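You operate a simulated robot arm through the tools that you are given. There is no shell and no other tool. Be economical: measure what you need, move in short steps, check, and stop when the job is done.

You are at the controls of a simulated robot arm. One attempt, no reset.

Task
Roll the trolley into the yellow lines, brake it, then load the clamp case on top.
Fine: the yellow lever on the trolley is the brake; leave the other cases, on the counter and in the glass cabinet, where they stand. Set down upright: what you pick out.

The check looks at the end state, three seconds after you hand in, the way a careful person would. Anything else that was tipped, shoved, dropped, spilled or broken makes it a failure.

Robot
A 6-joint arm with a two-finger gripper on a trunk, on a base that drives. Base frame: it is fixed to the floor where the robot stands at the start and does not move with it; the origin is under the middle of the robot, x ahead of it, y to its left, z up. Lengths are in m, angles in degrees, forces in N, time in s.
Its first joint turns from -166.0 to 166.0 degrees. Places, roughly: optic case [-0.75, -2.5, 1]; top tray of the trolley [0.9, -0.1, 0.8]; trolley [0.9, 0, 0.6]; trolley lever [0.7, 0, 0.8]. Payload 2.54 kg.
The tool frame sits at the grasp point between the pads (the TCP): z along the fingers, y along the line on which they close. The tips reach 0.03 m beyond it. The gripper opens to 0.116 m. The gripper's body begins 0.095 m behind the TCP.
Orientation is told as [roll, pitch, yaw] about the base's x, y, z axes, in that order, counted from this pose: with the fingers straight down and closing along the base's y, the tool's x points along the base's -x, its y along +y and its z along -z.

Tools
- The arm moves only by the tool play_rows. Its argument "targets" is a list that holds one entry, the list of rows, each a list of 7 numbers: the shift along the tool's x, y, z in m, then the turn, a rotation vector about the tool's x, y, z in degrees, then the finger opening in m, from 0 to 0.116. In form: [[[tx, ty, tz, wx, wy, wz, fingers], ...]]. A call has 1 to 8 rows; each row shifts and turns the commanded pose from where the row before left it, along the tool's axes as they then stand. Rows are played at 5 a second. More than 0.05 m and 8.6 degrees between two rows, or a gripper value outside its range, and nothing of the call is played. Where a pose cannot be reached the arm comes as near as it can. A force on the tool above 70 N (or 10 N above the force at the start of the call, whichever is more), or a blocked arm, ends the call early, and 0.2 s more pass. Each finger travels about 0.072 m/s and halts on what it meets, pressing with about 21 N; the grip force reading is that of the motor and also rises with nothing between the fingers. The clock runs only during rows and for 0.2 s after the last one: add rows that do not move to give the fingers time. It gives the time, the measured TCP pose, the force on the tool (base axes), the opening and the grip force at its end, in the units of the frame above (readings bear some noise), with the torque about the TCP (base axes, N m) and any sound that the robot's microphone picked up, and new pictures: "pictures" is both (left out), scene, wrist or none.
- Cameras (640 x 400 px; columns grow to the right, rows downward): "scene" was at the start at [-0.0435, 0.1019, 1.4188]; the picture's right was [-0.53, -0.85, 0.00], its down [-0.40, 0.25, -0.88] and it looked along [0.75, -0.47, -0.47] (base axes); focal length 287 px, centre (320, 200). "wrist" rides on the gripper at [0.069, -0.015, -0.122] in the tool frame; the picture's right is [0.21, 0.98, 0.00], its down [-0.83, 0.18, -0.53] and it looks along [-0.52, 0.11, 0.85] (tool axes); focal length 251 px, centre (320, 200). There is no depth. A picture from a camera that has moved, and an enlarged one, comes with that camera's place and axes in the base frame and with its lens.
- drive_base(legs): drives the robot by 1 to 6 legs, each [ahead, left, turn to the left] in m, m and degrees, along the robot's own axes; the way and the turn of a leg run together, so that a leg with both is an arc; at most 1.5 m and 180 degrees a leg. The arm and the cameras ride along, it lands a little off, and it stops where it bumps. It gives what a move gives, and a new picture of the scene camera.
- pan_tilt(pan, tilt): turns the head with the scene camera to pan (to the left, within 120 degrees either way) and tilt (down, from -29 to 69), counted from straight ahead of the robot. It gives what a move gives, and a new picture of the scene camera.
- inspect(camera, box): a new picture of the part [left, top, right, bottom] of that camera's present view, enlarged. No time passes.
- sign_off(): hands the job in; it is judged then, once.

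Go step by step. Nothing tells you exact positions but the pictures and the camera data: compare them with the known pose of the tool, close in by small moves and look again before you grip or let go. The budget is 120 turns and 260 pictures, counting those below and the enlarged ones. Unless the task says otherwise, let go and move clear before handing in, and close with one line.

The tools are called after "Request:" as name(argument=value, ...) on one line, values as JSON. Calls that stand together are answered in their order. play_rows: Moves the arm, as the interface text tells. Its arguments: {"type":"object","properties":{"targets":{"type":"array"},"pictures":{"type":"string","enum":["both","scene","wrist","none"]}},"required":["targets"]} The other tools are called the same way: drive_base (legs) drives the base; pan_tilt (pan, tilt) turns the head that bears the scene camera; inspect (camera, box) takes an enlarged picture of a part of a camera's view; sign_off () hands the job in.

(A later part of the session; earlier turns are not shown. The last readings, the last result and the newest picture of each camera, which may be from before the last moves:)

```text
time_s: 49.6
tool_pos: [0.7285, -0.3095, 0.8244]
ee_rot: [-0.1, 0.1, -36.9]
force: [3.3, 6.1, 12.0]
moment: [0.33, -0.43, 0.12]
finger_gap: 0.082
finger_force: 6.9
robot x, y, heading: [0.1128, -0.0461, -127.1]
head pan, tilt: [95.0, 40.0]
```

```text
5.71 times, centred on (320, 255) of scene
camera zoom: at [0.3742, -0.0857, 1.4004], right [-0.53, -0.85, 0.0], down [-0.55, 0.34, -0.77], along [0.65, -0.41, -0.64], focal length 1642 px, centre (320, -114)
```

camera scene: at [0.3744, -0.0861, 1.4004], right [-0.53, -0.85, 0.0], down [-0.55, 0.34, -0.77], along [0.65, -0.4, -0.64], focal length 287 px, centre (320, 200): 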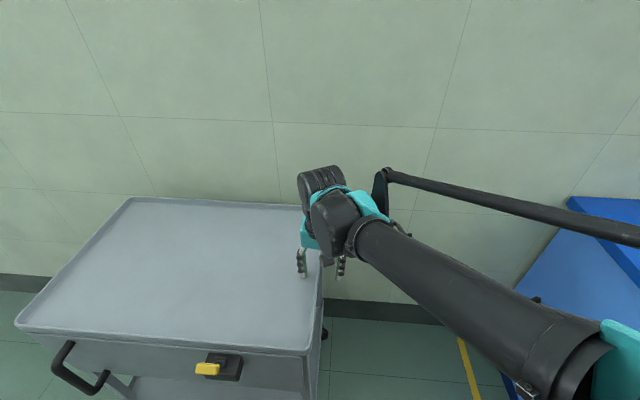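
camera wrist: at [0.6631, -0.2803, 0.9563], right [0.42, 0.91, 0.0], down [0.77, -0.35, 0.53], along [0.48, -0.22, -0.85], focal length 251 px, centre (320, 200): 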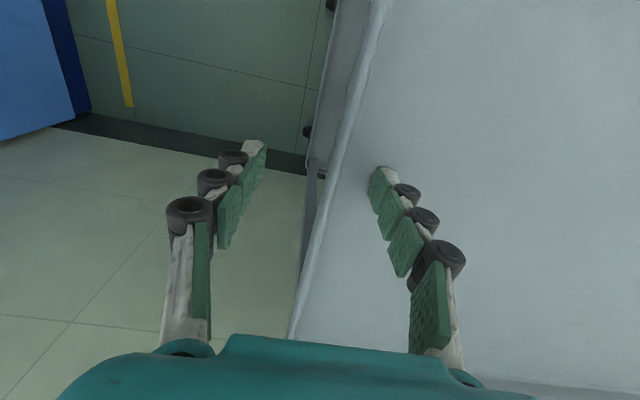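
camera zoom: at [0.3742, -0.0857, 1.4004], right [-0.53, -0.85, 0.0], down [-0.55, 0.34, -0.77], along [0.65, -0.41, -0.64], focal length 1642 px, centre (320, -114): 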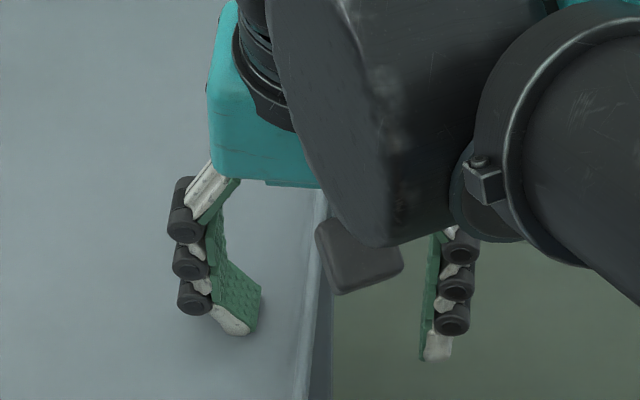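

Tray floor touched at about z 0.803. I'll raise slightly and close on the rim lip.

Request:
play_rows(targets=[[[0, 0, -0.011, 0, 0, 0, 0.07], [0, 0, 0, 0, 0, 0, 0.04], [0, 0, 0, 0, 0, 0, 0.02], [0, 0, 0, 0, 0, 0, 0.0], [0, 0, 0, 0, 0, 0, 0.0]]], pictures="both")

Request:
inspect(camera="scene", box=[270, 220, 370, 290])

Request:
inspect(camera="wrist", box=[220, 100, 420, 225])

```text
time_s: 50.8
tool_pos: [0.732, -0.3046, 0.8364]
ee_rot: [0.2, 0.1, -36.7]
force: [45.2, 37.8, 27.6]
moment: [1.1, -1.31, 0.03]
finger_gap: 0.0062
finger_force: 33.0
robot x, y, heading: [0.1168, -0.0472, -127.1]
head pan, tilt: [95.0, 40.0]
camera scene: at [0.3756, -0.084, 1.4003], right [-0.53, -0.85, 0.0], down [-0.55, 0.34, -0.77], along [0.65, -0.41, -0.64], focal length 287 px, centre (320, 200)
camera wrist: at [0.6656, -0.2749, 0.9575], right [0.41, 0.91, 0.0], down [0.77, -0.35, 0.54], along [0.49, -0.22, -0.84], focal length 251 px, centre (320, 200)
```

scene: 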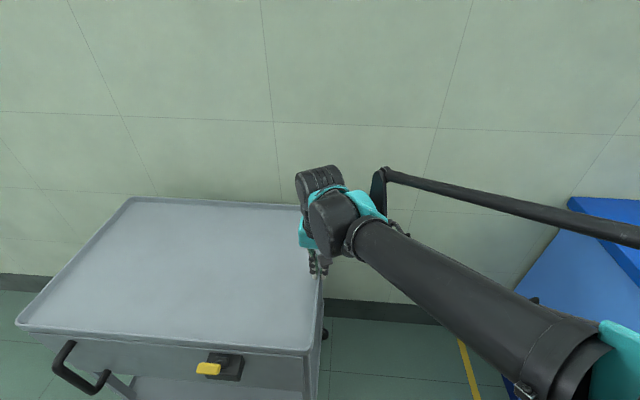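
wrist: 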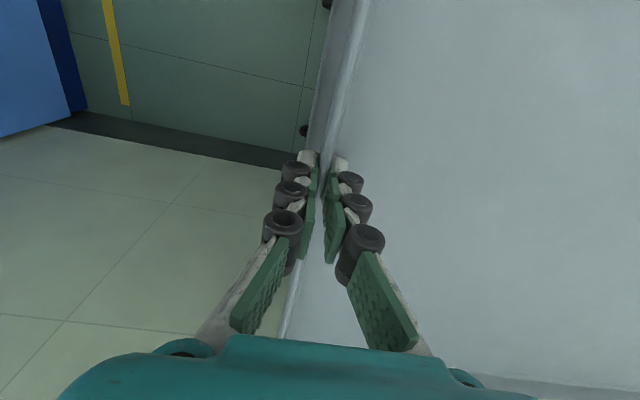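

```text
5.71 times, centred on (320, 255) of scene
camera zoom: at [0.3756, -0.084, 1.4003], right [-0.53, -0.85, 0.0], down [-0.55, 0.34, -0.77], along [0.65, -0.41, -0.64], focal length 1642 px, centre (320, -114)
```

zoom: 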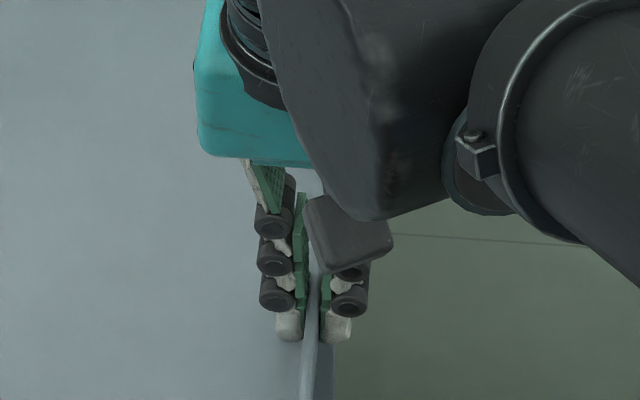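

```text
3.20 times, centred on (320, 162) of wrist
camera zoom: at [0.6656, -0.2749, 0.9575], right [0.41, 0.91, 0.0], down [0.77, -0.35, 0.54], along [0.49, -0.22, -0.84], focal length 805 px, centre (320, 320)
```

zoom: 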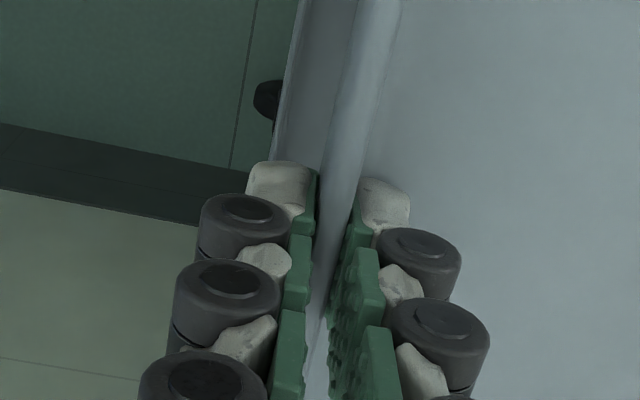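

Request:
play_rows(targets=[[[0, -0.005, 0, 0, 0, 0, 0.0], [0, -0.005, 0, 0, 0, 0, 0.0], [0, -0.005, 0, 0, 0, 0, 0.0], [0, -0.005, 0, 0, 0, 0, 0.0]]], pictures="both")

```text
time_s: 51.1
tool_pos: [0.731, -0.3044, 0.8359]
ee_rot: [0.6, -0.2, -36.6]
force: [5.3, 7.5, 1.2]
moment: [0.15, -0.29, -0.03]
finger_gap: 0.0062
finger_force: 33.7
robot x, y, heading: [0.1078, -0.0473, -126.8]
head pan, tilt: [95.0, 40.0]
stopped in row 1: the force on the tool passed its limit at 81 N (the readings are from after the stop); the commanded pose is now the measured one
camera scene: at [0.3751, -0.0853, 1.4004], right [-0.53, -0.85, 0.0], down [-0.55, 0.34, -0.77], along [0.65, -0.4, -0.64], focal length 287 px, centre (320, 200)
camera wrist: at [0.6651, -0.2755, 0.9574], right [0.41, 0.91, 0.01], down [0.77, -0.35, 0.54], along [0.49, -0.21, -0.84], focal length 251 px, centre (320, 200)
```

scene: 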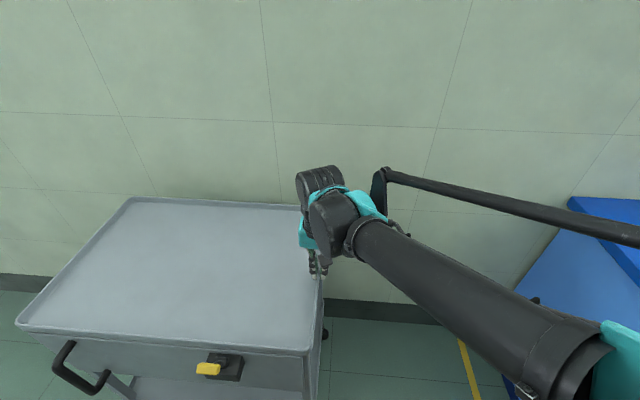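
wrist: 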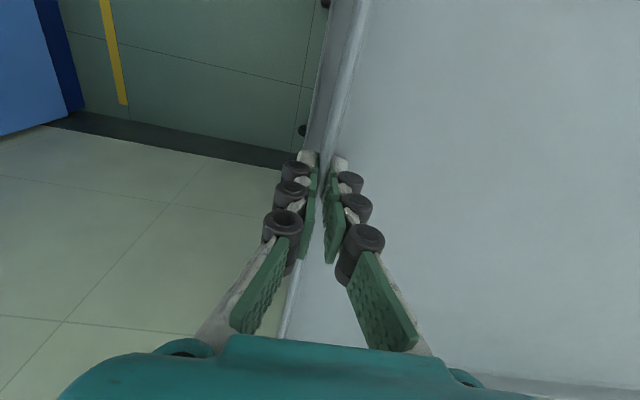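

The trolley didn't yield even at 80 N, so its brake is probably on already. I'll release the rim, lift, and examine the lever closely.

Request:
play_rows(targets=[[[0, 0, 0, 0, 0, 0, 0.03], [0, 0, 0, 0, 0, 0, 0.07], [0, 0, 0, 0, 0, 0, 0.07], [0, 0, -0.05, 0, 0, 0, 0.07], [0, 0, -0.05, 0, 0, 0, 0.07], [0, 0, -0.05, 0, 0, 0, 0.07], [0, -0.04, -0.02, 0, 0, 0, 0.07], [0, 0, 0, 0, 0, 0, 0.07]]], pictures="scene")

Request:
inspect(camera="scene", box=[180, 330, 270, 390])

```text
time_s: 52.9
tool_pos: [0.7079, -0.3377, 1.006]
ee_rot: [0.4, 0.0, -36.7]
force: [-0.3, 0.0, -0.3]
moment: [-0.01, -0.02, -0.04]
finger_gap: 0.0698
finger_force: 0.1
robot x, y, heading: [0.1143, -0.0498, -126.8]
head pan, tilt: [95.0, 40.0]
camera scene: at [0.375, -0.0855, 1.4004], right [-0.53, -0.85, 0.0], down [-0.55, 0.34, -0.77], along [0.65, -0.4, -0.64], focal length 287 px, centre (320, 200)
```

scene: 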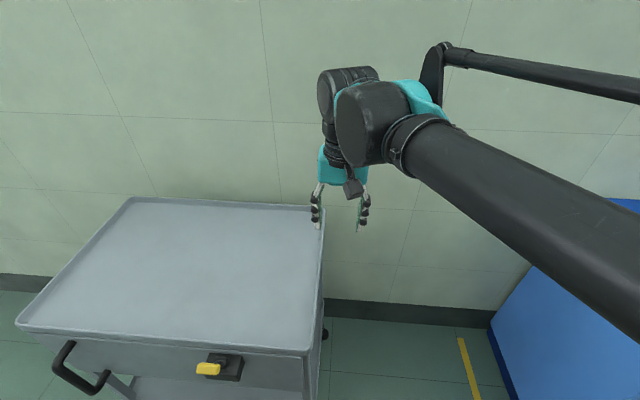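

```text
6.67 times, centred on (225, 360) of scene
camera zoom: at [0.375, -0.0855, 1.4004], right [-0.53, -0.85, 0.0], down [-0.55, 0.34, -0.77], along [0.65, -0.4, -0.64], focal length 1916 px, centre (953, -867)
```

zoom: 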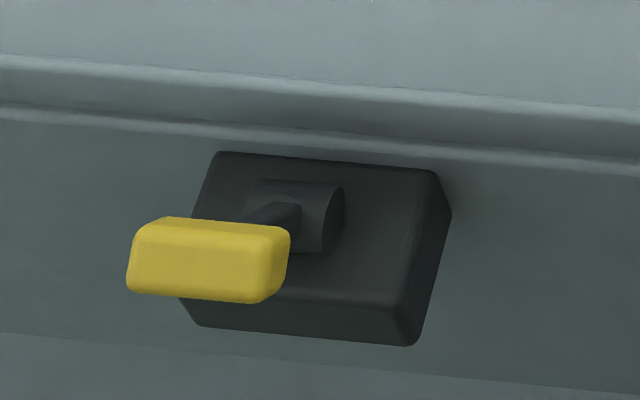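

The lever's pivot runs along the trolley's face; its knob leans out towards me. I'll bring the closed fingers to the outer side of the knob for a close look.

Request:
play_rows(targets=[[[0.0425, 0.025, 0, 0, 0, 0, 0.04], [0.0425, 0.025, 0, 0, 0, 0, 0.02], [0.0425, 0.025, 0, 0, 0, 0, 0], [0.0425, 0.025, 0, 0, 0, 0, 0], [0.0425, 0.025, 0, 0, 0, 0, 0], [0.0425, 0.025, 0, 0, 0, 0, 0], [0.0425, 0.025, 0, 0, 0, 0, 0], [0.0425, 0.025, 0, 0, 0, 0, 0]]], pictures="both")

Request:
inspect(camera="scene", box=[150, 300, 310, 400])

```text
time_s: 54.9
tool_pos: [0.5758, -0.0351, 1.0066]
ee_rot: [0.5, -0.1, -42.5]
force: [0.2, -1.2, -0.2]
moment: [-0.01, -0.02, -0.01]
finger_gap: 0.0
finger_force: 21.2
robot x, y, heading: [0.11, -0.0459, -127.0]
head pan, tilt: [95.0, 40.0]
stopped in row 8: the arm was blocked; the commanded pose is now the measured one
camera scene: at [0.3743, -0.0866, 1.4004], right [-0.54, -0.84, 0.0], down [-0.54, 0.35, -0.77], along [0.65, -0.41, -0.64], focal length 287 px, centre (320, 200)
camera wrist: at [0.5116, -0.0003, 1.1283], right [0.5, 0.87, 0.01], down [0.73, -0.43, 0.54], along [0.47, -0.26, -0.84], focal length 251 px, centre (320, 200)
```

scene: 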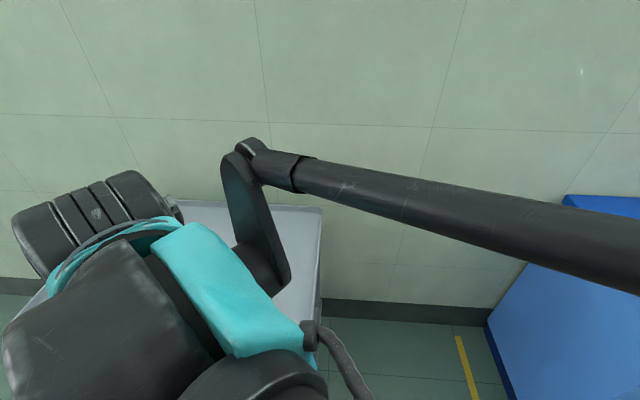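
wrist: 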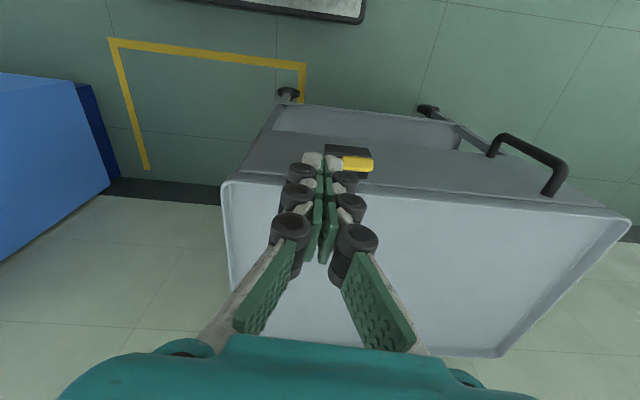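

```text
4.00 times, centred on (230, 350) of scene
camera zoom: at [0.3743, -0.0866, 1.4004], right [-0.54, -0.84, 0.0], down [-0.54, 0.35, -0.77], along [0.65, -0.41, -0.64], focal length 1149 px, centre (680, -400)
```

zoom: 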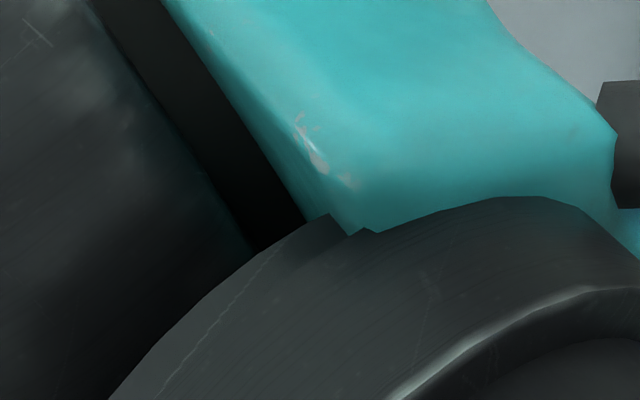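

The arm ran near its first joint's limit there. I'll back the robot up along the wall so the lever sits to my left-front.

Request:
drive_base(legs=[[-0.33, 0, 0]])

Request:
play_rows(targets=[[[0.0, -0.045, 0, 0, 0, 0, 0], [0.0, -0.045, 0, 0, 0, 0, 0], [0.0, -0.045, 0, 0, 0, 0, 0], [0.0, -0.045, 0, 0, 0, 0, 0], [0.0, -0.045, 0, 0, 0, 0, 0], [0.0, -0.045, 0, 0, 0, 0, 0]]], pictures="both")

```text
time_s: 57.0
tool_pos: [0.7724, 0.2291, 1.0076]
ee_rot: [0.5, -0.1, -42.4]
force: [-0.7, -1.2, 0.5]
moment: [-0.02, -0.02, 0.02]
finger_gap: 0.0
finger_force: 21.4
robot x, y, heading: [0.3076, 0.222, -127.0]
head pan, tilt: [95.0, 40.0]
camera scene: at [0.5727, 0.1779, 1.4004], right [-0.53, -0.85, 0.0], down [-0.54, 0.34, -0.77], along [0.65, -0.41, -0.64], focal length 287 px, centre (320, 200)
```

scene: 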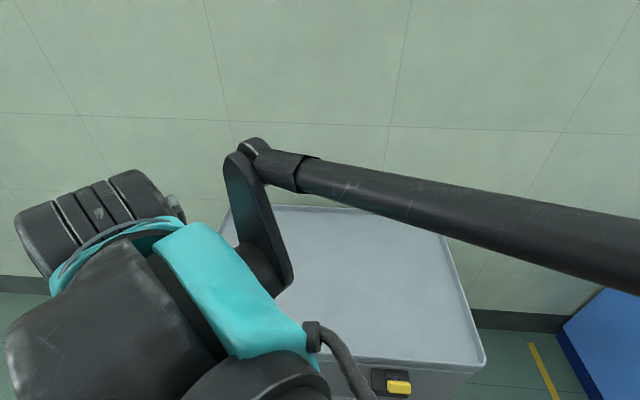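

```text
time_s: 58.5
tool_pos: [0.5913, 0.0304, 1.006]
ee_rot: [0.4, 0.0, -42.4]
force: [-0.7, -0.5, 0.4]
moment: [-0.03, 0.05, -0.02]
finger_gap: 0.0
finger_force: 21.2
robot x, y, heading: [0.3108, 0.2169, -126.7]
head pan, tilt: [95.0, 40.0]
camera scene: at [0.5731, 0.1785, 1.4004], right [-0.53, -0.85, 0.0], down [-0.55, 0.34, -0.77], along [0.65, -0.4, -0.64], focal length 287 px, centre (320, 200)
camera wrist: at [0.5273, 0.0651, 1.1275], right [0.5, 0.87, 0.01], down [0.73, -0.43, 0.54], along [0.47, -0.26, -0.84], focal length 251 px, centre (320, 200)
```

scene: 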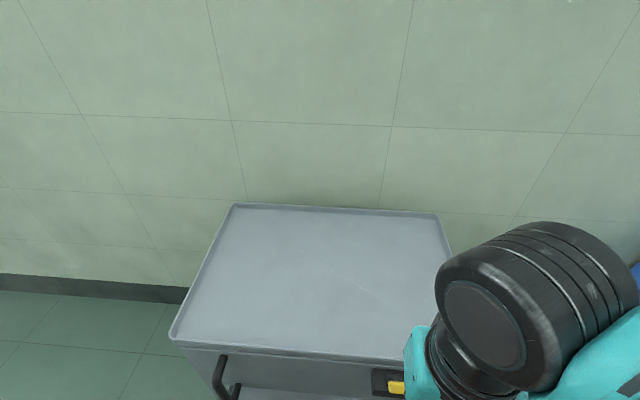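
wrist: 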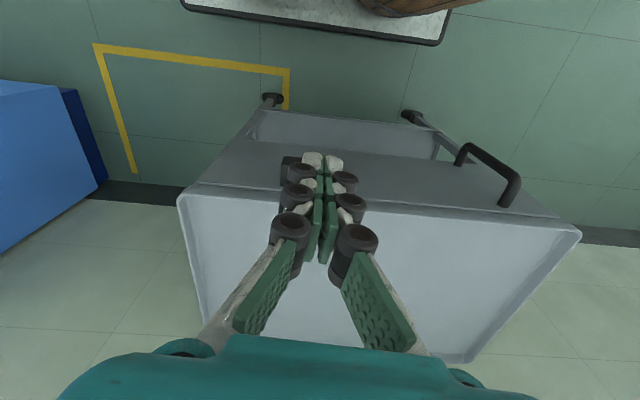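

Request:
play_rows(targets=[[[0, 0, 0, 0, 0, -5.5, 0], [0, -0.017, 0, 0, 0, 0, 0], [0, 0, 0.045, 0, 0, 0, 0], [0, 0, 0.045, 0, 0, 0, 0], [0, 0, 0.035, 0, 0, 0, 0], [0, 0, 0, 0, 0, 0, 0]]], pictures="both")

Request:
inspect(camera="wrist", box=[240, 80, 440, 205])

```text
time_s: 59.9
tool_pos: [0.5804, 0.0184, 0.8783]
ee_rot: [0.4, -0.1, -36.9]
force: [0.0, -0.4, -0.1]
moment: [-0.04, -0.02, 0.02]
finger_gap: 0.0
finger_force: 21.0
robot x, y, heading: [0.3104, 0.2213, -127.2]
head pan, tilt: [95.0, 40.0]
camera scene: at [0.5729, 0.1783, 1.4004], right [-0.53, -0.85, 0.0], down [-0.55, 0.34, -0.77], along [0.65, -0.4, -0.64], focal length 287 px, centre (320, 200)
camera wrist: at [0.5141, 0.046, 1.0005], right [0.41, 0.91, 0.01], down [0.77, -0.35, 0.54], along [0.49, -0.22, -0.84], focal length 251 px, centre (320, 200)
```

scene: 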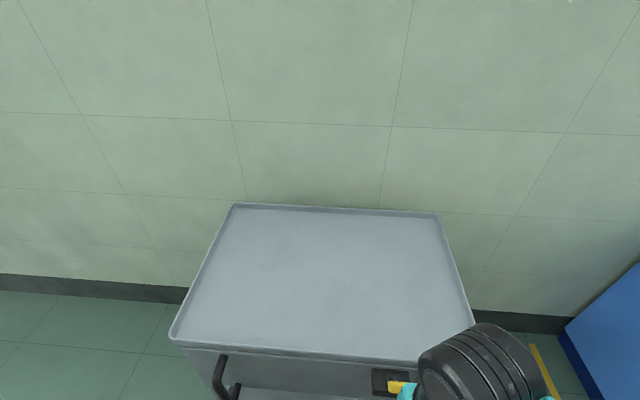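
wrist: 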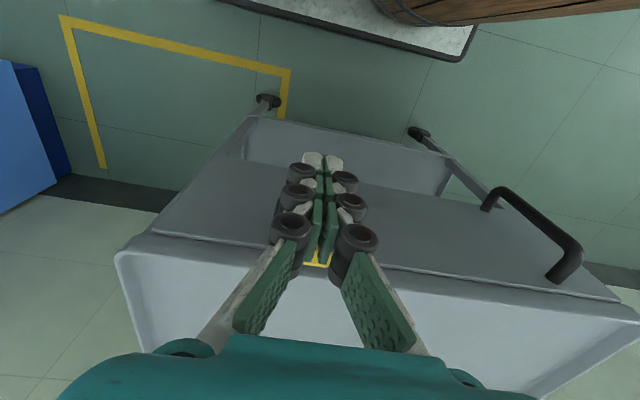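

```text
3.20 times, centred on (340, 142) of wrist
camera zoom: at [0.5141, 0.046, 1.0005], right [0.41, 0.91, 0.01], down [0.77, -0.35, 0.54], along [0.49, -0.22, -0.84], focal length 805 px, centre (256, 384)
```

zoom: 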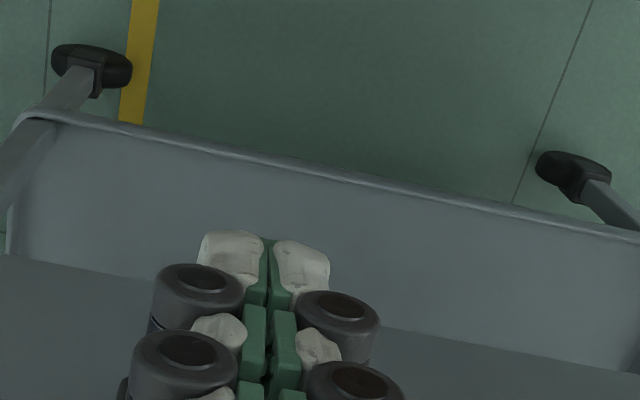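

The knob is directly behind the closed fingers. I push it gently inward (towards the trolley) and feel.

Request:
play_rows(targets=[[[-0.02, 0, 0, 0, 0, 0, 0], [-0.02, 0, 0, 0, 0, 0, 0], [0, 0, 0, 0, 0, 0, 0]]], pictures="none")

Request:
play_rows(targets=[[[-0.01, 0, 0, 0, 0, 0, 0], [-0.005, 0, 0, 0, 0, 0, 0], [0, 0, 0, 0, 0, 0, 0]]], pictures="none")

Request:
play_rows(targets=[[[-0.005, 0, 0, 0, 0, 0, 0], [-0.005, 0, 0, 0, 0, 0, 0], [0, 0, 0, 0, 0, 0, 0]]], pictures="both")

```text
time_s: 60.6
tool_pos: [0.6134, -0.0067, 0.8784]
ee_rot: [0.5, -0.1, -36.9]
force: [-0.7, -0.1, -0.8]
moment: [-0.01, 0.0, 0.01]
finger_gap: 0.0002
finger_force: 20.7
robot x, y, heading: [0.3069, 0.216, -127.0]
head pan, tilt: [95.0, 40.0]
```

```text
time_s: 61.5
tool_pos: [0.6239, -0.0159, 0.8789]
ee_rot: [0.5, -0.1, -36.9]
force: [-1.1, 1.3, 1.2]
moment: [0.05, 0.04, 0.0]
finger_gap: 0.0
finger_force: 28.8
robot x, y, heading: [0.3079, 0.2149, -127.1]
head pan, tilt: [95.0, 40.0]
```

```text
time_s: 62.2
tool_pos: [0.633, -0.0209, 0.8786]
ee_rot: [0.5, -0.1, -36.9]
force: [-1.0, 0.0, 0.5]
moment: [-0.05, -0.02, -0.03]
finger_gap: 0.0002
finger_force: 28.4
robot x, y, heading: [0.3104, 0.2157, -126.7]
head pan, tilt: [95.0, 40.0]
camera scene: at [0.573, 0.1783, 1.4004], right [-0.53, -0.85, 0.0], down [-0.55, 0.34, -0.77], along [0.65, -0.4, -0.64], focal length 287 px, centre (320, 200)
camera wrist: at [0.567, 0.0073, 1.0006], right [0.41, 0.91, 0.01], down [0.77, -0.35, 0.54], along [0.49, -0.22, -0.84], focal length 251 px, centre (320, 200)
```

scene: 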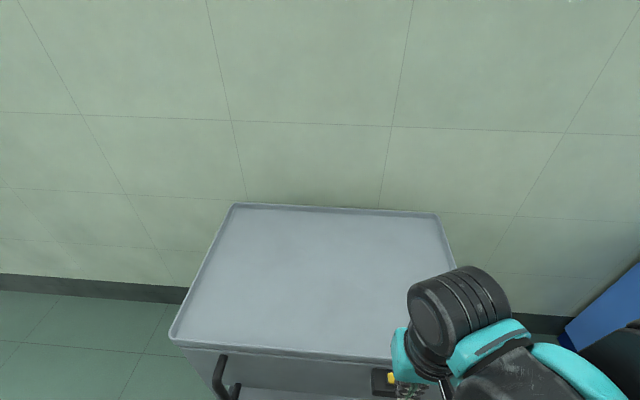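
wrist: 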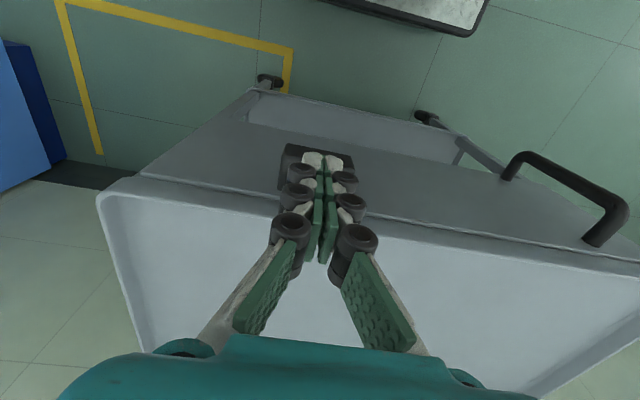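

Request:
play_rows(targets=[[[0.04, 0, 0, 0, 0, 0, 0], [0, 0, 0.025, 0, 0, 0, 0], [0, 0, 0, 0, 0, 0, 0]]], pictures="none")

Request:
play_rows(targets=[[[-0.01, 0, 0, 0, 0, 0, 0], [-0.01, 0, 0, 0, 0, 0, 0], [0, 0, 0, 0, 0, 0, 0]]], pictures="none")

Request:
play_rows(targets=[[[-0.005, 0, 0, 0, 0, 0, 0], [-0.005, 0, 0, 0, 0, 0, 0], [0, 0, 0, 0, 0, 0, 0]]], pictures="none")

Request:
inspect(camera="scene", box=[340, 340, 460, 400])

```text
time_s: 63.0
tool_pos: [0.6006, 0.0022, 0.8543]
ee_rot: [0.5, -0.1, -36.9]
force: [0.9, -0.2, -0.3]
moment: [-0.01, -0.01, 0.01]
finger_gap: 0.0
finger_force: 29.5
robot x, y, heading: [0.3103, 0.2215, -127.0]
head pan, tilt: [95.0, 40.0]
```

```text
time_s: 63.9
tool_pos: [0.6171, -0.0098, 0.8549]
ee_rot: [0.6, -0.2, -36.9]
force: [0.4, -0.4, -0.5]
moment: [-0.01, 0.01, 0.02]
finger_gap: 0.0
finger_force: 28.2
robot x, y, heading: [0.3091, 0.2147, -127.1]
head pan, tilt: [95.0, 40.0]
```

```text
time_s: 64.7
tool_pos: [0.6255, -0.0164, 0.8547]
ee_rot: [0.5, -0.1, -36.9]
force: [-1.1, -0.2, 0.5]
moment: [-0.01, 0.0, -0.03]
finger_gap: 0.0
finger_force: 28.8
robot x, y, heading: [0.3078, 0.2183, -126.9]
head pan, tilt: [95.0, 40.0]
```

```text
5.33 times, centred on (400, 370) of scene
camera zoom: at [0.5729, 0.1783, 1.4004], right [-0.53, -0.85, 0.0], down [-0.55, 0.34, -0.77], along [0.65, -0.4, -0.64], focal length 1533 px, centre (-107, -707)
```

zoom: 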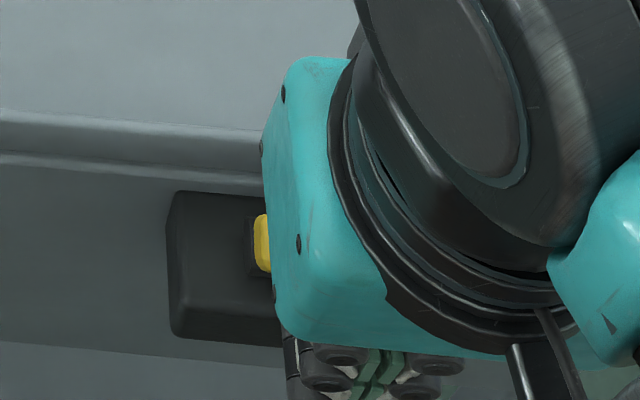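

Request:
play_rows(targets=[[[-0.005, 0, 0, 0, 0, 0, 0], [-0.005, 0, 0, 0, 0, 0, 0], [0, 0, 0, 0, 0, 0, 0]]], pictures="none")

Request:
play_rows(targets=[[[-0.005, 0, 0, 0, 0, 0, 0], [-0.005, 0, 0, 0, 0, 0, 0], [0, 0, 0, 0, 0, 0, 0]]], pictures="wrist")

Request:
inspect(camera="scene", box=[340, 340, 460, 400])

```text
time_s: 65.5
tool_pos: [0.6334, -0.0222, 0.8561]
ee_rot: [0.5, -0.1, -36.8]
force: [0.0, -0.9, -0.4]
moment: [0.01, -0.03, -0.02]
finger_gap: 0.0001
finger_force: 28.4
robot x, y, heading: [0.3082, 0.2125, -126.9]
head pan, tilt: [95.0, 40.0]
```

```text
time_s: 66.2
tool_pos: [0.6413, -0.0283, 0.855]
ee_rot: [0.5, 0.0, -36.9]
force: [0.5, 0.4, -0.6]
moment: [0.02, 0.03, 0.02]
finger_gap: 0.0
finger_force: 28.5
robot x, y, heading: [0.3106, 0.2175, -127.0]
head pan, tilt: [95.0, 40.0]
camera wrist: at [0.5748, 0.0005, 0.9764], right [0.41, 0.91, 0.01], down [0.77, -0.35, 0.54], along [0.49, -0.22, -0.84], focal length 251 px, centre (320, 200)
```

wrist: 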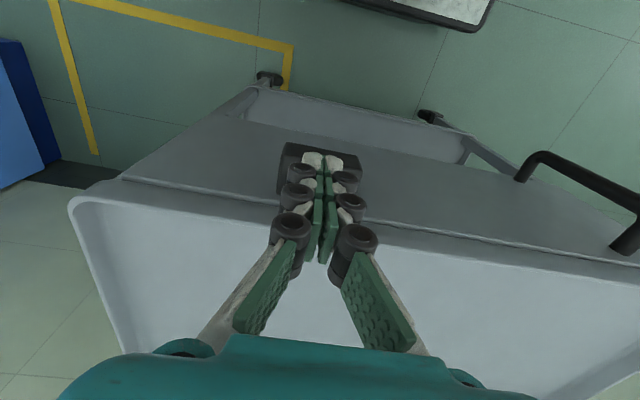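

```text
5.33 times, centred on (400, 370) of scene
camera zoom: at [0.5729, 0.1783, 1.4004], right [-0.53, -0.85, 0.0], down [-0.55, 0.34, -0.77], along [0.65, -0.4, -0.64], focal length 1533 px, centre (-107, -707)
```

zoom: 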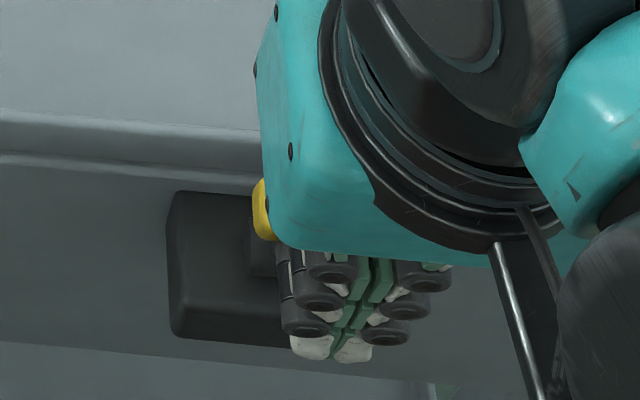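

The knob has started to swing inward with almost no force. Continuing.

Request:
play_rows(targets=[[[0, 0, -0.012, 0, 0, 0, 0], [-0.005, 0, 0, 0, 0, 0, 0], [-0.005, 0, 0, 0, 0, 0, 0], [0, 0, 0, 0, 0, 0, 0]]], pictures="none")

Request:
play_rows(targets=[[[-0.005, 0, 0, 0, 0, 0, 0], [-0.005, 0, 0, 0, 0, 0, 0], [0, 0, 0, 0, 0, 0, 0]]], pictures="none")

Request:
inspect(camera="scene", box=[340, 340, 460, 400])

```text
time_s: 67.2
tool_pos: [0.6486, -0.033, 0.8666]
ee_rot: [0.5, -0.2, -36.9]
force: [-0.7, 0.5, -0.3]
moment: [0.0, 0.0, 0.01]
finger_gap: 0.0002
finger_force: 28.9
robot x, y, heading: [0.3085, 0.2155, -126.9]
head pan, tilt: [95.0, 40.0]
```

```text
time_s: 68.0
tool_pos: [0.6562, -0.0395, 0.8666]
ee_rot: [0.5, -0.1, -36.9]
force: [-0.4, -0.4, -0.1]
moment: [-0.01, 0.05, 0.02]
finger_gap: 0.0
finger_force: 29.1
robot x, y, heading: [0.3101, 0.2154, -127.0]
head pan, tilt: [95.0, 40.0]
```

```text
5.33 times, centred on (400, 370) of scene
camera zoom: at [0.5729, 0.1783, 1.4004], right [-0.53, -0.85, 0.0], down [-0.55, 0.34, -0.77], along [0.65, -0.4, -0.64], focal length 1533 px, centre (-107, -707)
```

zoom: 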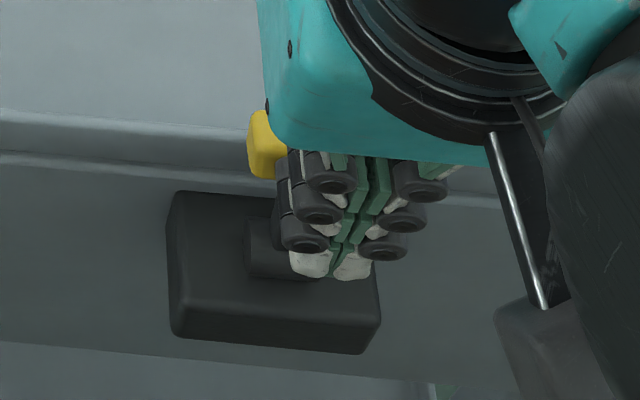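

Request:
play_rows(targets=[[[-0.005, 0, -0.003, 0, 0, 0, 0], [-0.005, 0, 0, 0, 0, 0, 0], [0, 0, 0, 0, 0, 0, 0]]], pictures="none")

Request:
play_rows(targets=[[[-0.005, 0, 0, 0, 0, 0, 0], [-0.005, 0, 0, 0, 0, 0, 0], [0, 0, 0, 0, 0, 0, 0]]], pictures="none")

Request:
inspect(camera="scene", box=[340, 320, 460, 400])

```text
time_s: 68.8
tool_pos: [0.6653, -0.0467, 0.8699]
ee_rot: [0.5, 0.0, -36.9]
force: [-0.5, -0.7, 0.4]
moment: [0.0, 0.03, 0.03]
finger_gap: 0.0
finger_force: 28.2
robot x, y, heading: [0.3073, 0.2159, -127.1]
head pan, tilt: [95.0, 40.0]
```

```text
time_s: 69.7
tool_pos: [0.6716, -0.0503, 0.8697]
ee_rot: [0.4, 0.1, -36.9]
force: [-28.4, 20.7, -12.7]
moment: [0.53, 0.71, 0.11]
finger_gap: 0.0062
finger_force: 28.8
robot x, y, heading: [0.3109, 0.218, -126.9]
head pan, tilt: [95.0, 40.0]
```

```text
5.00 times, centred on (400, 360) of scene
camera zoom: at [0.5719, 0.1791, 1.4006], right [-0.53, -0.85, 0.0], down [-0.55, 0.34, -0.77], along [0.65, -0.4, -0.64], focal length 1437 px, centre (-80, -600)
```

zoom: 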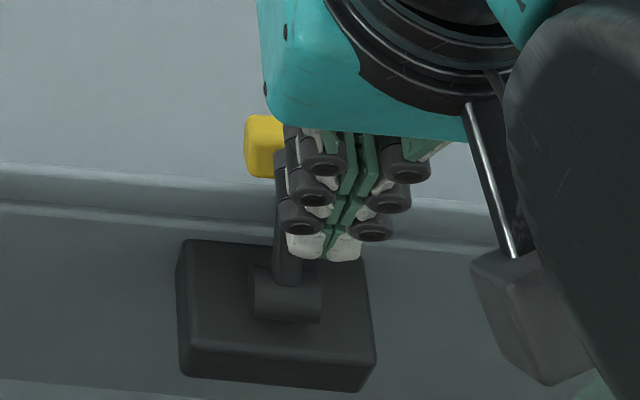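

A hard stop is reached with the lever leaning inward. I'll back away and look.

Request:
play_rows(targets=[[[0.02, 0, 0, 0, 0, 0, 0], [0.04, 0, 0, 0, 0, 0, 0], [0.04, 0, 0, 0, 0, 0, 0], [0, 0, -0.05, 0, 0, 0, 0], [0, 0, -0.05, 0, 0, 0, 0], [0, -0.05, -0.04, 0, 0, 0, 0.05], [0, -0.05, 0, 0, 0, 0, 0.07], [0, -0.05, 0, 0, 0, 0, 0.07]]], pictures="scene")

Request:
inspect(camera="scene", box=[340, 320, 460, 400])

```text
refused: row 6 steps farther than a row can; nothing moved
```

```text
5.00 times, centred on (400, 360) of scene
camera zoom: at [0.5719, 0.1791, 1.4006], right [-0.53, -0.85, 0.0], down [-0.55, 0.34, -0.77], along [0.65, -0.4, -0.64], focal length 1437 px, centre (-80, -600)
```

zoom: 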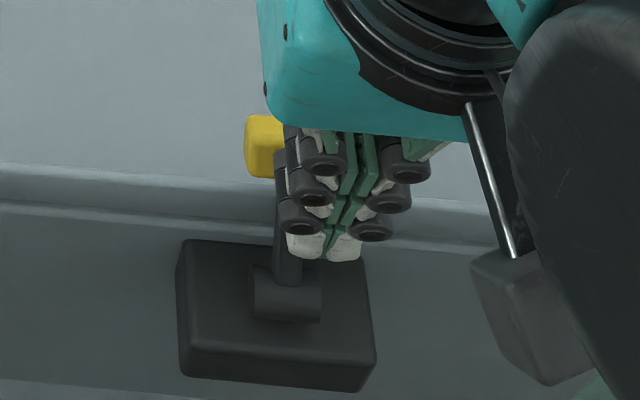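

Request:
play_rows(targets=[[[0.02, 0, 0, 0, 0, 0, 0], [0.04, 0, 0, 0, 0, 0, 0], [0.04, 0, 0, 0, 0, 0, 0], [0, 0, -0.05, 0, 0, 0, 0], [0, 0, -0.05, 0, 0, 0, 0], [0, -0.03, -0.035, 0, 0, 0, 0.05], [0, -0.05, 0, 0, 0, 0, 0.07], [0, -0.05, 0, 0, 0, 0, 0.07]]], pictures="scene")

Request:
inspect(camera="scene", box=[340, 320, 460, 400])

```text
time_s: 71.5
tool_pos: [0.5149, -0.0966, 1.005]
ee_rot: [0.6, -0.1, -36.8]
force: [-0.5, -0.1, -0.1]
moment: [0.02, 0.01, 0.0]
finger_gap: 0.0701
finger_force: 0.0
robot x, y, heading: [0.3102, 0.2164, -126.8]
head pan, tilt: [95.0, 40.0]
camera scene: at [0.573, 0.1785, 1.4004], right [-0.53, -0.85, 0.0], down [-0.55, 0.34, -0.77], along [0.65, -0.4, -0.64], focal length 287 px, centre (320, 200)
```

scene: 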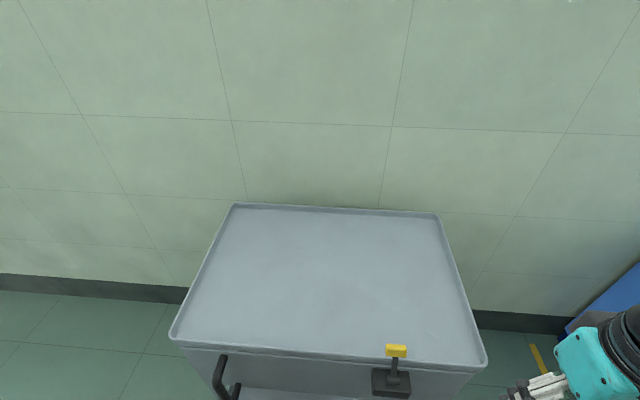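

```text
5.00 times, centred on (400, 360) of scene
camera zoom: at [0.573, 0.1785, 1.4004], right [-0.53, -0.85, 0.0], down [-0.55, 0.34, -0.77], along [0.65, -0.4, -0.64], focal length 1437 px, centre (-80, -600)
```

zoom: 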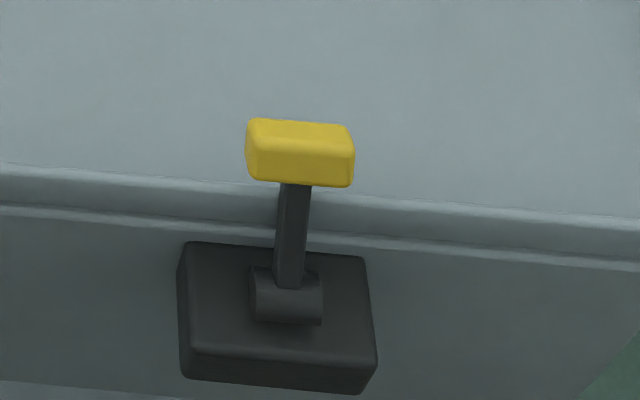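

The lever stays in its inward position. Now back to the leading rim to grip it and test whether the trolley rolls.

Request:
play_rows(targets=[[[-0.0423, -0.0049, 0, 0, 0, 0, 0.07], [-0.0423, -0.0049, 0, 0, 0, 0, 0.07], [-0.0423, -0.0049, 0, 0, 0, 0, 0.07], [-0.0423, -0.0049, 0, 0, 0, 0, 0.07], [-0.0423, -0.0049, 0, 0, 0, 0, 0.07], [-0.0423, -0.0049, 0, 0, 0, 0, 0.07], [-0.0423, -0.0049, 0, 0, 0, 0, 0.07], [0, 0, 0.04, 0, 0, 0, 0.07]]], pictures="none")

Request:
play_rows(targets=[[[0, 0, 0.045, 0, 0, 0, 0.07], [0, 0, 0.045, 0, 0, 0, 0.07], [0, 0, 0.02, 0, 0, 0, 0.07], [0, 0, 0, 0, 0, 0, 0.07]]], pictures="both")

Request:
inspect(camera="scene", box=[390, 220, 510, 310])

```text
time_s: 73.2
tool_pos: [0.7285, -0.2996, 0.9655]
ee_rot: [0.5, -0.1, -36.9]
force: [0.3, 0.2, -0.5]
moment: [0.02, -0.02, 0.01]
finger_gap: 0.0698
finger_force: 0.0
robot x, y, heading: [0.3063, 0.2136, -126.9]
head pan, tilt: [95.0, 40.0]
```

```text
time_s: 74.2
tool_pos: [0.7335, -0.3004, 0.8542]
ee_rot: [0.4, -0.1, -36.8]
force: [0.2, -0.1, -0.3]
moment: [0.01, 0.01, 0.02]
finger_gap: 0.0701
finger_force: 0.0
robot x, y, heading: [0.3073, 0.2189, -127.1]
head pan, tilt: [95.0, 40.0]
camera scene: at [0.573, 0.1782, 1.4004], right [-0.53, -0.85, 0.0], down [-0.55, 0.34, -0.77], along [0.65, -0.4, -0.64], focal length 287 px, centre (320, 200)
camera wrist: at [0.6661, -0.2714, 0.9756], right [0.41, 0.91, 0.01], down [0.77, -0.35, 0.54], along [0.49, -0.22, -0.84], focal length 251 px, centre (320, 200)
```

scene: 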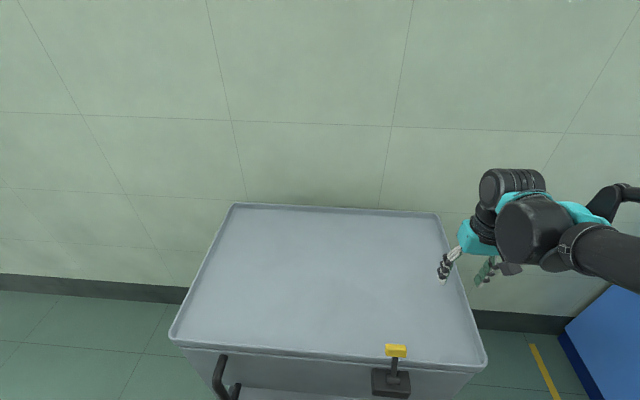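
wrist: 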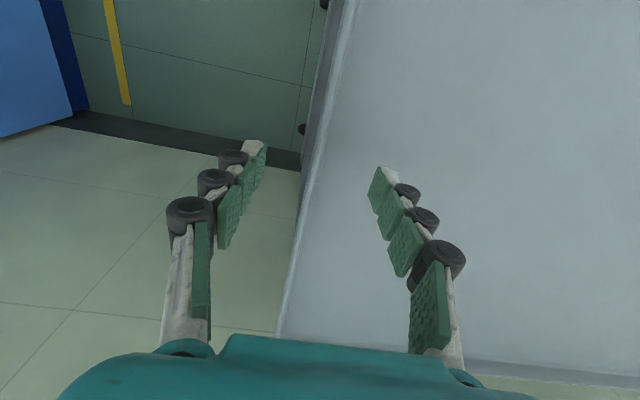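

```text
4.44 times, centred on (450, 265) of scene
camera zoom: at [0.573, 0.1782, 1.4004], right [-0.53, -0.85, 0.0], down [-0.55, 0.34, -0.77], along [0.65, -0.4, -0.64], focal length 1277 px, centre (-258, -89)
```

zoom: 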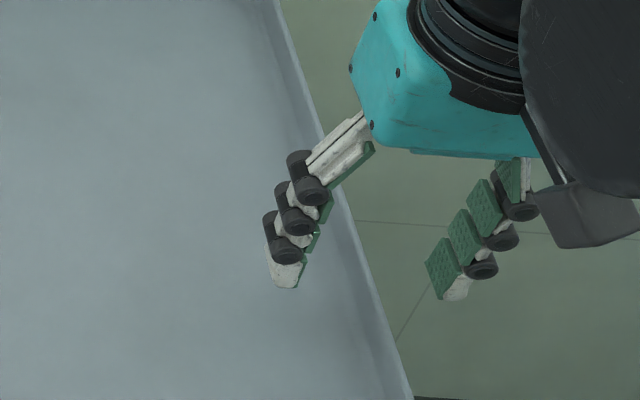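

Request:
play_rows(targets=[[[0, 0, 0.016, 0, 0, 0, 0.06], [0, 0, 0, 0, 0, 0, 0.03], [0, 0, 0, 0, 0, 0, 0.0], [0, 0, 0, 0, 0, 0, 0.0], [0, 0, 0, 0, 0, 0, 0.0]]], pictures="none")

Request:
play_rows(targets=[[[0, -0.005, 0, 0, 0, 0, 0.0], [0, -0.005, 0, 0, 0, 0, 0.0], [0, -0.005, 0, 0, 0, 0, 0.0], [0, -0.005, 0, 0, 0, 0, 0.0], [0, -0.005, 0, 0, 0, 0, 0.0]]], pictures="both")

```text
time_s: 75.5
tool_pos: [0.7309, -0.3025, 0.8372]
ee_rot: [0.4, -0.1, -37.0]
force: [-17.4, -21.1, -12.3]
moment: [-0.65, 0.27, 0.26]
finger_gap: 0.0059
finger_force: 33.4
robot x, y, heading: [0.3125, 0.2178, -126.9]
head pan, tilt: [95.0, 40.0]
```

```text
time_s: 76.7
tool_pos: [0.7168, -0.3209, 0.8383]
ee_rot: [0.5, -0.3, -36.8]
force: [16.9, -12.3, 18.3]
moment: [-0.36, -0.53, 0.19]
finger_gap: 0.006
finger_force: 33.5
robot x, y, heading: [0.3115, 0.2211, -126.7]
head pan, tilt: [95.0, 40.0]
camera scene: at [0.5733, 0.1782, 1.4004], right [-0.53, -0.85, 0.0], down [-0.55, 0.34, -0.77], along [0.65, -0.4, -0.64], focal length 287 px, centre (320, 200)
camera wrist: at [0.6497, -0.2921, 0.959], right [0.41, 0.91, 0.01], down [0.77, -0.35, 0.54], along [0.49, -0.22, -0.84], focal length 251 px, centre (320, 200)
```

scene: 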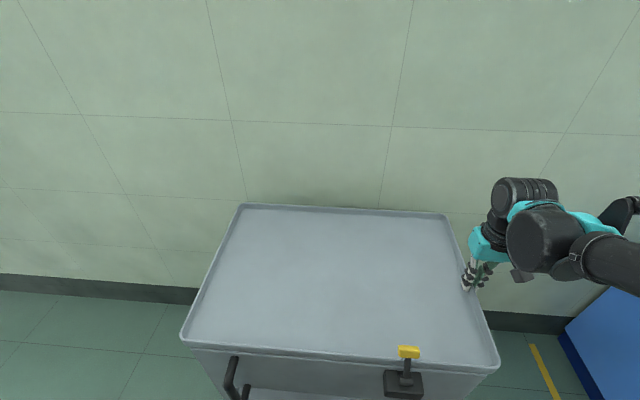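
wrist: 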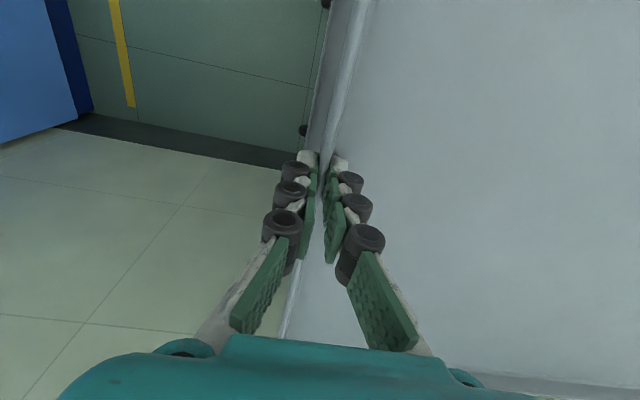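

It rolls: the brake had been on, and is now released. I pull it gently along the wall towards the counter.

Request:
play_rows(targets=[[[0, -0.01, 0, 0, 0, 0, 0.0], [0, -0.018, 0, 0, 0, 0, 0.0], [0, -0.02, 0, 0, 0, 0, 0.0], [0, -0.02, 0, 0, 0, 0, 0.0], [0, -0.02, 0, 0, 0, 0, 0.0], [0, -0.018, 0, 0, 0, 0, 0.0], [0, -0.012, 0, 0, 0, 0, 0.0], [0, -0.006, 0, 0, 0, 0, 0.0]]], pictures="both")

```text
time_s: 78.5
tool_pos: [0.6407, -0.4188, 0.8364]
ee_rot: [0.4, -0.1, -36.8]
force: [3.6, -0.9, 13.6]
moment: [-0.38, -0.54, 0.16]
finger_gap: 0.0061
finger_force: 33.3
robot x, y, heading: [0.3059, 0.215, -126.9]
head pan, tilt: [95.0, 40.0]
camera scene: at [0.5728, 0.1786, 1.4004], right [-0.53, -0.85, 0.0], down [-0.55, 0.34, -0.77], along [0.65, -0.4, -0.64], focal length 287 px, centre (320, 200)
camera wrist: at [0.5751, -0.3907, 0.9578], right [0.41, 0.91, 0.01], down [0.77, -0.35, 0.54], along [0.49, -0.22, -0.84], focal length 251 px, centre (320, 200)
```

scene: 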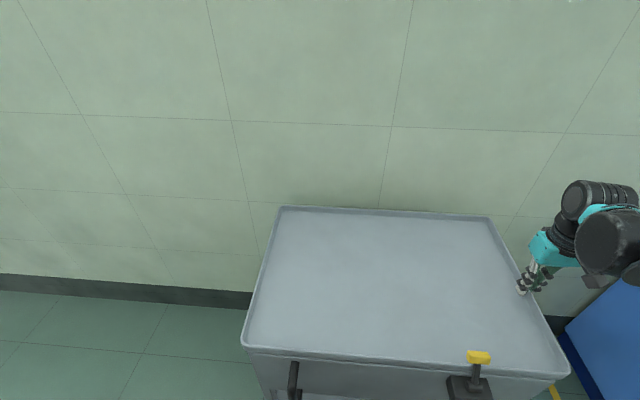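
wrist: 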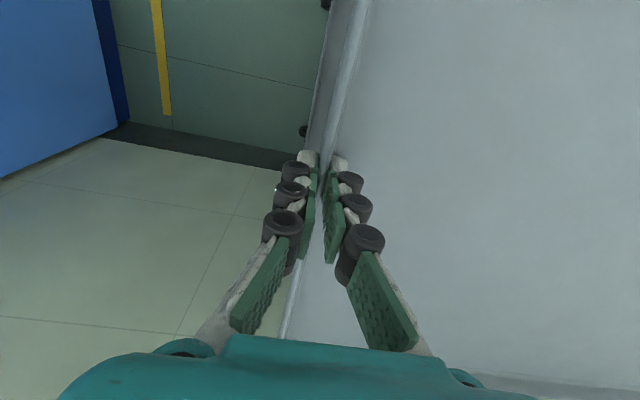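

Request:
play_rows(targets=[[[0, -0.012, 0, 0, 0, 0, 0.0], [0, -0.02, 0, 0, 0, 0, 0.0], [0, -0.025, 0, 0, 0, 0, 0.0], [0, -0.025, 0, 0, 0, 0, 0.0], [0, -0.025, 0, 0, 0, 0, 0.0], [0, -0.02, 0, 0, 0, 0, 0.0], [0, -0.015, 0, 0, 0, 0, 0.0], [0, -0.008, 0, 0, 0, 0, 0.0]]], pictures="scene")

Request:
play_rows(targets=[[[0, -0.012, 0, 0, 0, 0, 0.0], [0, -0.02, 0, 0, 0, 0, 0.0], [0, -0.025, 0, 0, 0, 0, 0.0], [0, -0.025, 0, 0, 0, 0, 0.0], [0, -0.025, 0, 0, 0, 0, 0.0], [0, -0.02, 0, 0, 0, 0, 0.0], [0, -0.015, 0, 0, 0, 0, 0.0], [0, -0.008, 0, 0, 0, 0, 0.0]]], pictures="both")

```text
time_s: 80.2
tool_pos: [0.5514, -0.5395, 0.836]
ee_rot: [0.4, -0.1, -36.9]
force: [-3.2, -1.3, 49.7]
moment: [0.26, 0.18, 0.34]
finger_gap: 0.0061
finger_force: 33.4
robot x, y, heading: [0.3098, 0.214, -126.7]
head pan, tilt: [95.0, 40.0]
camera scene: at [0.5722, 0.1799, 1.4006], right [-0.53, -0.85, 0.0], down [-0.55, 0.34, -0.77], along [0.65, -0.41, -0.64], focal length 287 px, centre (320, 200)
```

scene: 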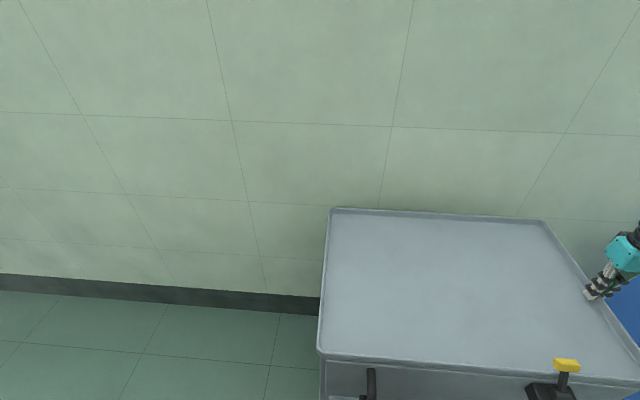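

```text
time_s: 82.0
tool_pos: [0.4624, -0.6594, 0.8349]
ee_rot: [0.4, -0.2, -36.9]
force: [13.3, -11.4, 59.4]
moment: [-0.05, -0.5, 0.29]
finger_gap: 0.0059
finger_force: 33.6
robot x, y, heading: [0.3125, 0.2197, -127.0]
head pan, tilt: [95.0, 40.0]
camera scene: at [0.573, 0.1802, 1.4005], right [-0.53, -0.85, 0.0], down [-0.55, 0.34, -0.77], along [0.65, -0.41, -0.64], focal length 287 px, centre (320, 200)
camera wrist: at [0.3953, -0.6307, 0.957], right [0.41, 0.91, 0.01], down [0.77, -0.35, 0.54], along [0.49, -0.22, -0.84], focal length 251 px, centre (320, 200)
```

scene: 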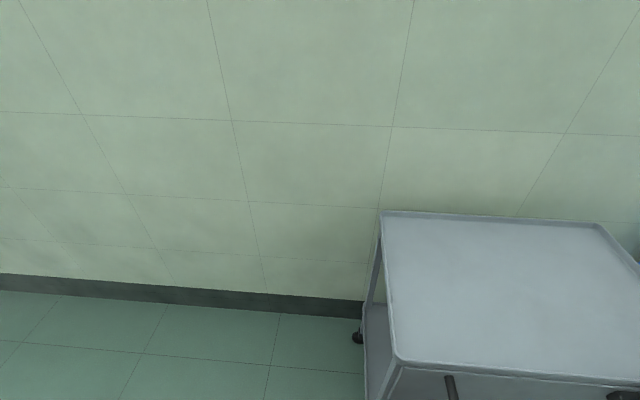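
wrist: 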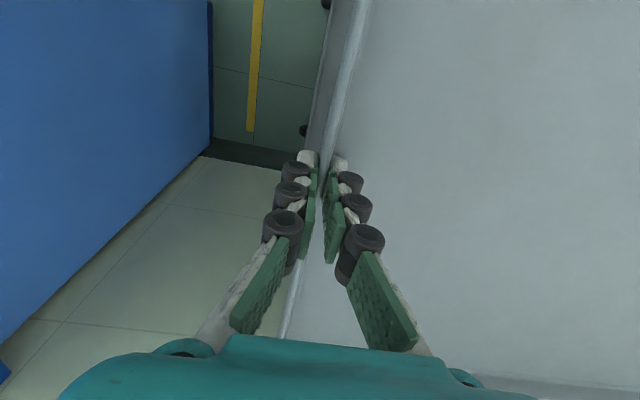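

Rolling straight. I'll ease upward a touch to relieve the downward press, and turn the head to follow.

Request:
play_rows(targets=[[[0, 0, -0.002, 0, 0, 0, 0.0], [0, 0, -0.002, 0, 0, 0, 0.0]]], pictures="none")

Request:
pan_tilt(pan=55, tilt=45)

```text
time_s: 82.7
tool_pos: [0.4617, -0.6605, 0.8359]
ee_rot: [0.6, -0.1, -36.9]
force: [11.4, -3.7, -7.5]
moment: [-0.22, -0.6, 0.14]
finger_gap: 0.0062
finger_force: 33.2
robot x, y, heading: [0.3065, 0.211, -127.0]
head pan, tilt: [95.0, 40.0]
```

```text
time_s: 83.7
tool_pos: [0.4615, -0.661, 0.8373]
ee_rot: [0.5, 0.1, -36.9]
force: [2.3, 1.1, -24.0]
moment: [0.05, 0.0, 0.17]
finger_gap: 0.0059
finger_force: 33.3
robot x, y, heading: [0.3101, 0.2192, -126.8]
head pan, tilt: [55.0, 45.0]
camera scene: at [0.5264, 0.145, 1.393], right [-0.95, -0.31, 0.0], down [-0.22, 0.67, -0.71], along [0.22, -0.67, -0.71], focal length 287 px, centre (320, 200)
```

scene: 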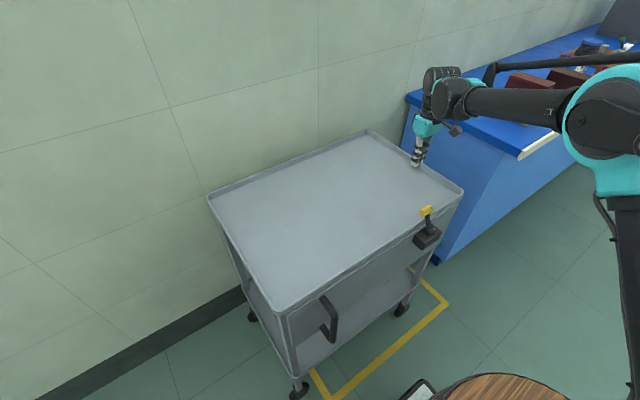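

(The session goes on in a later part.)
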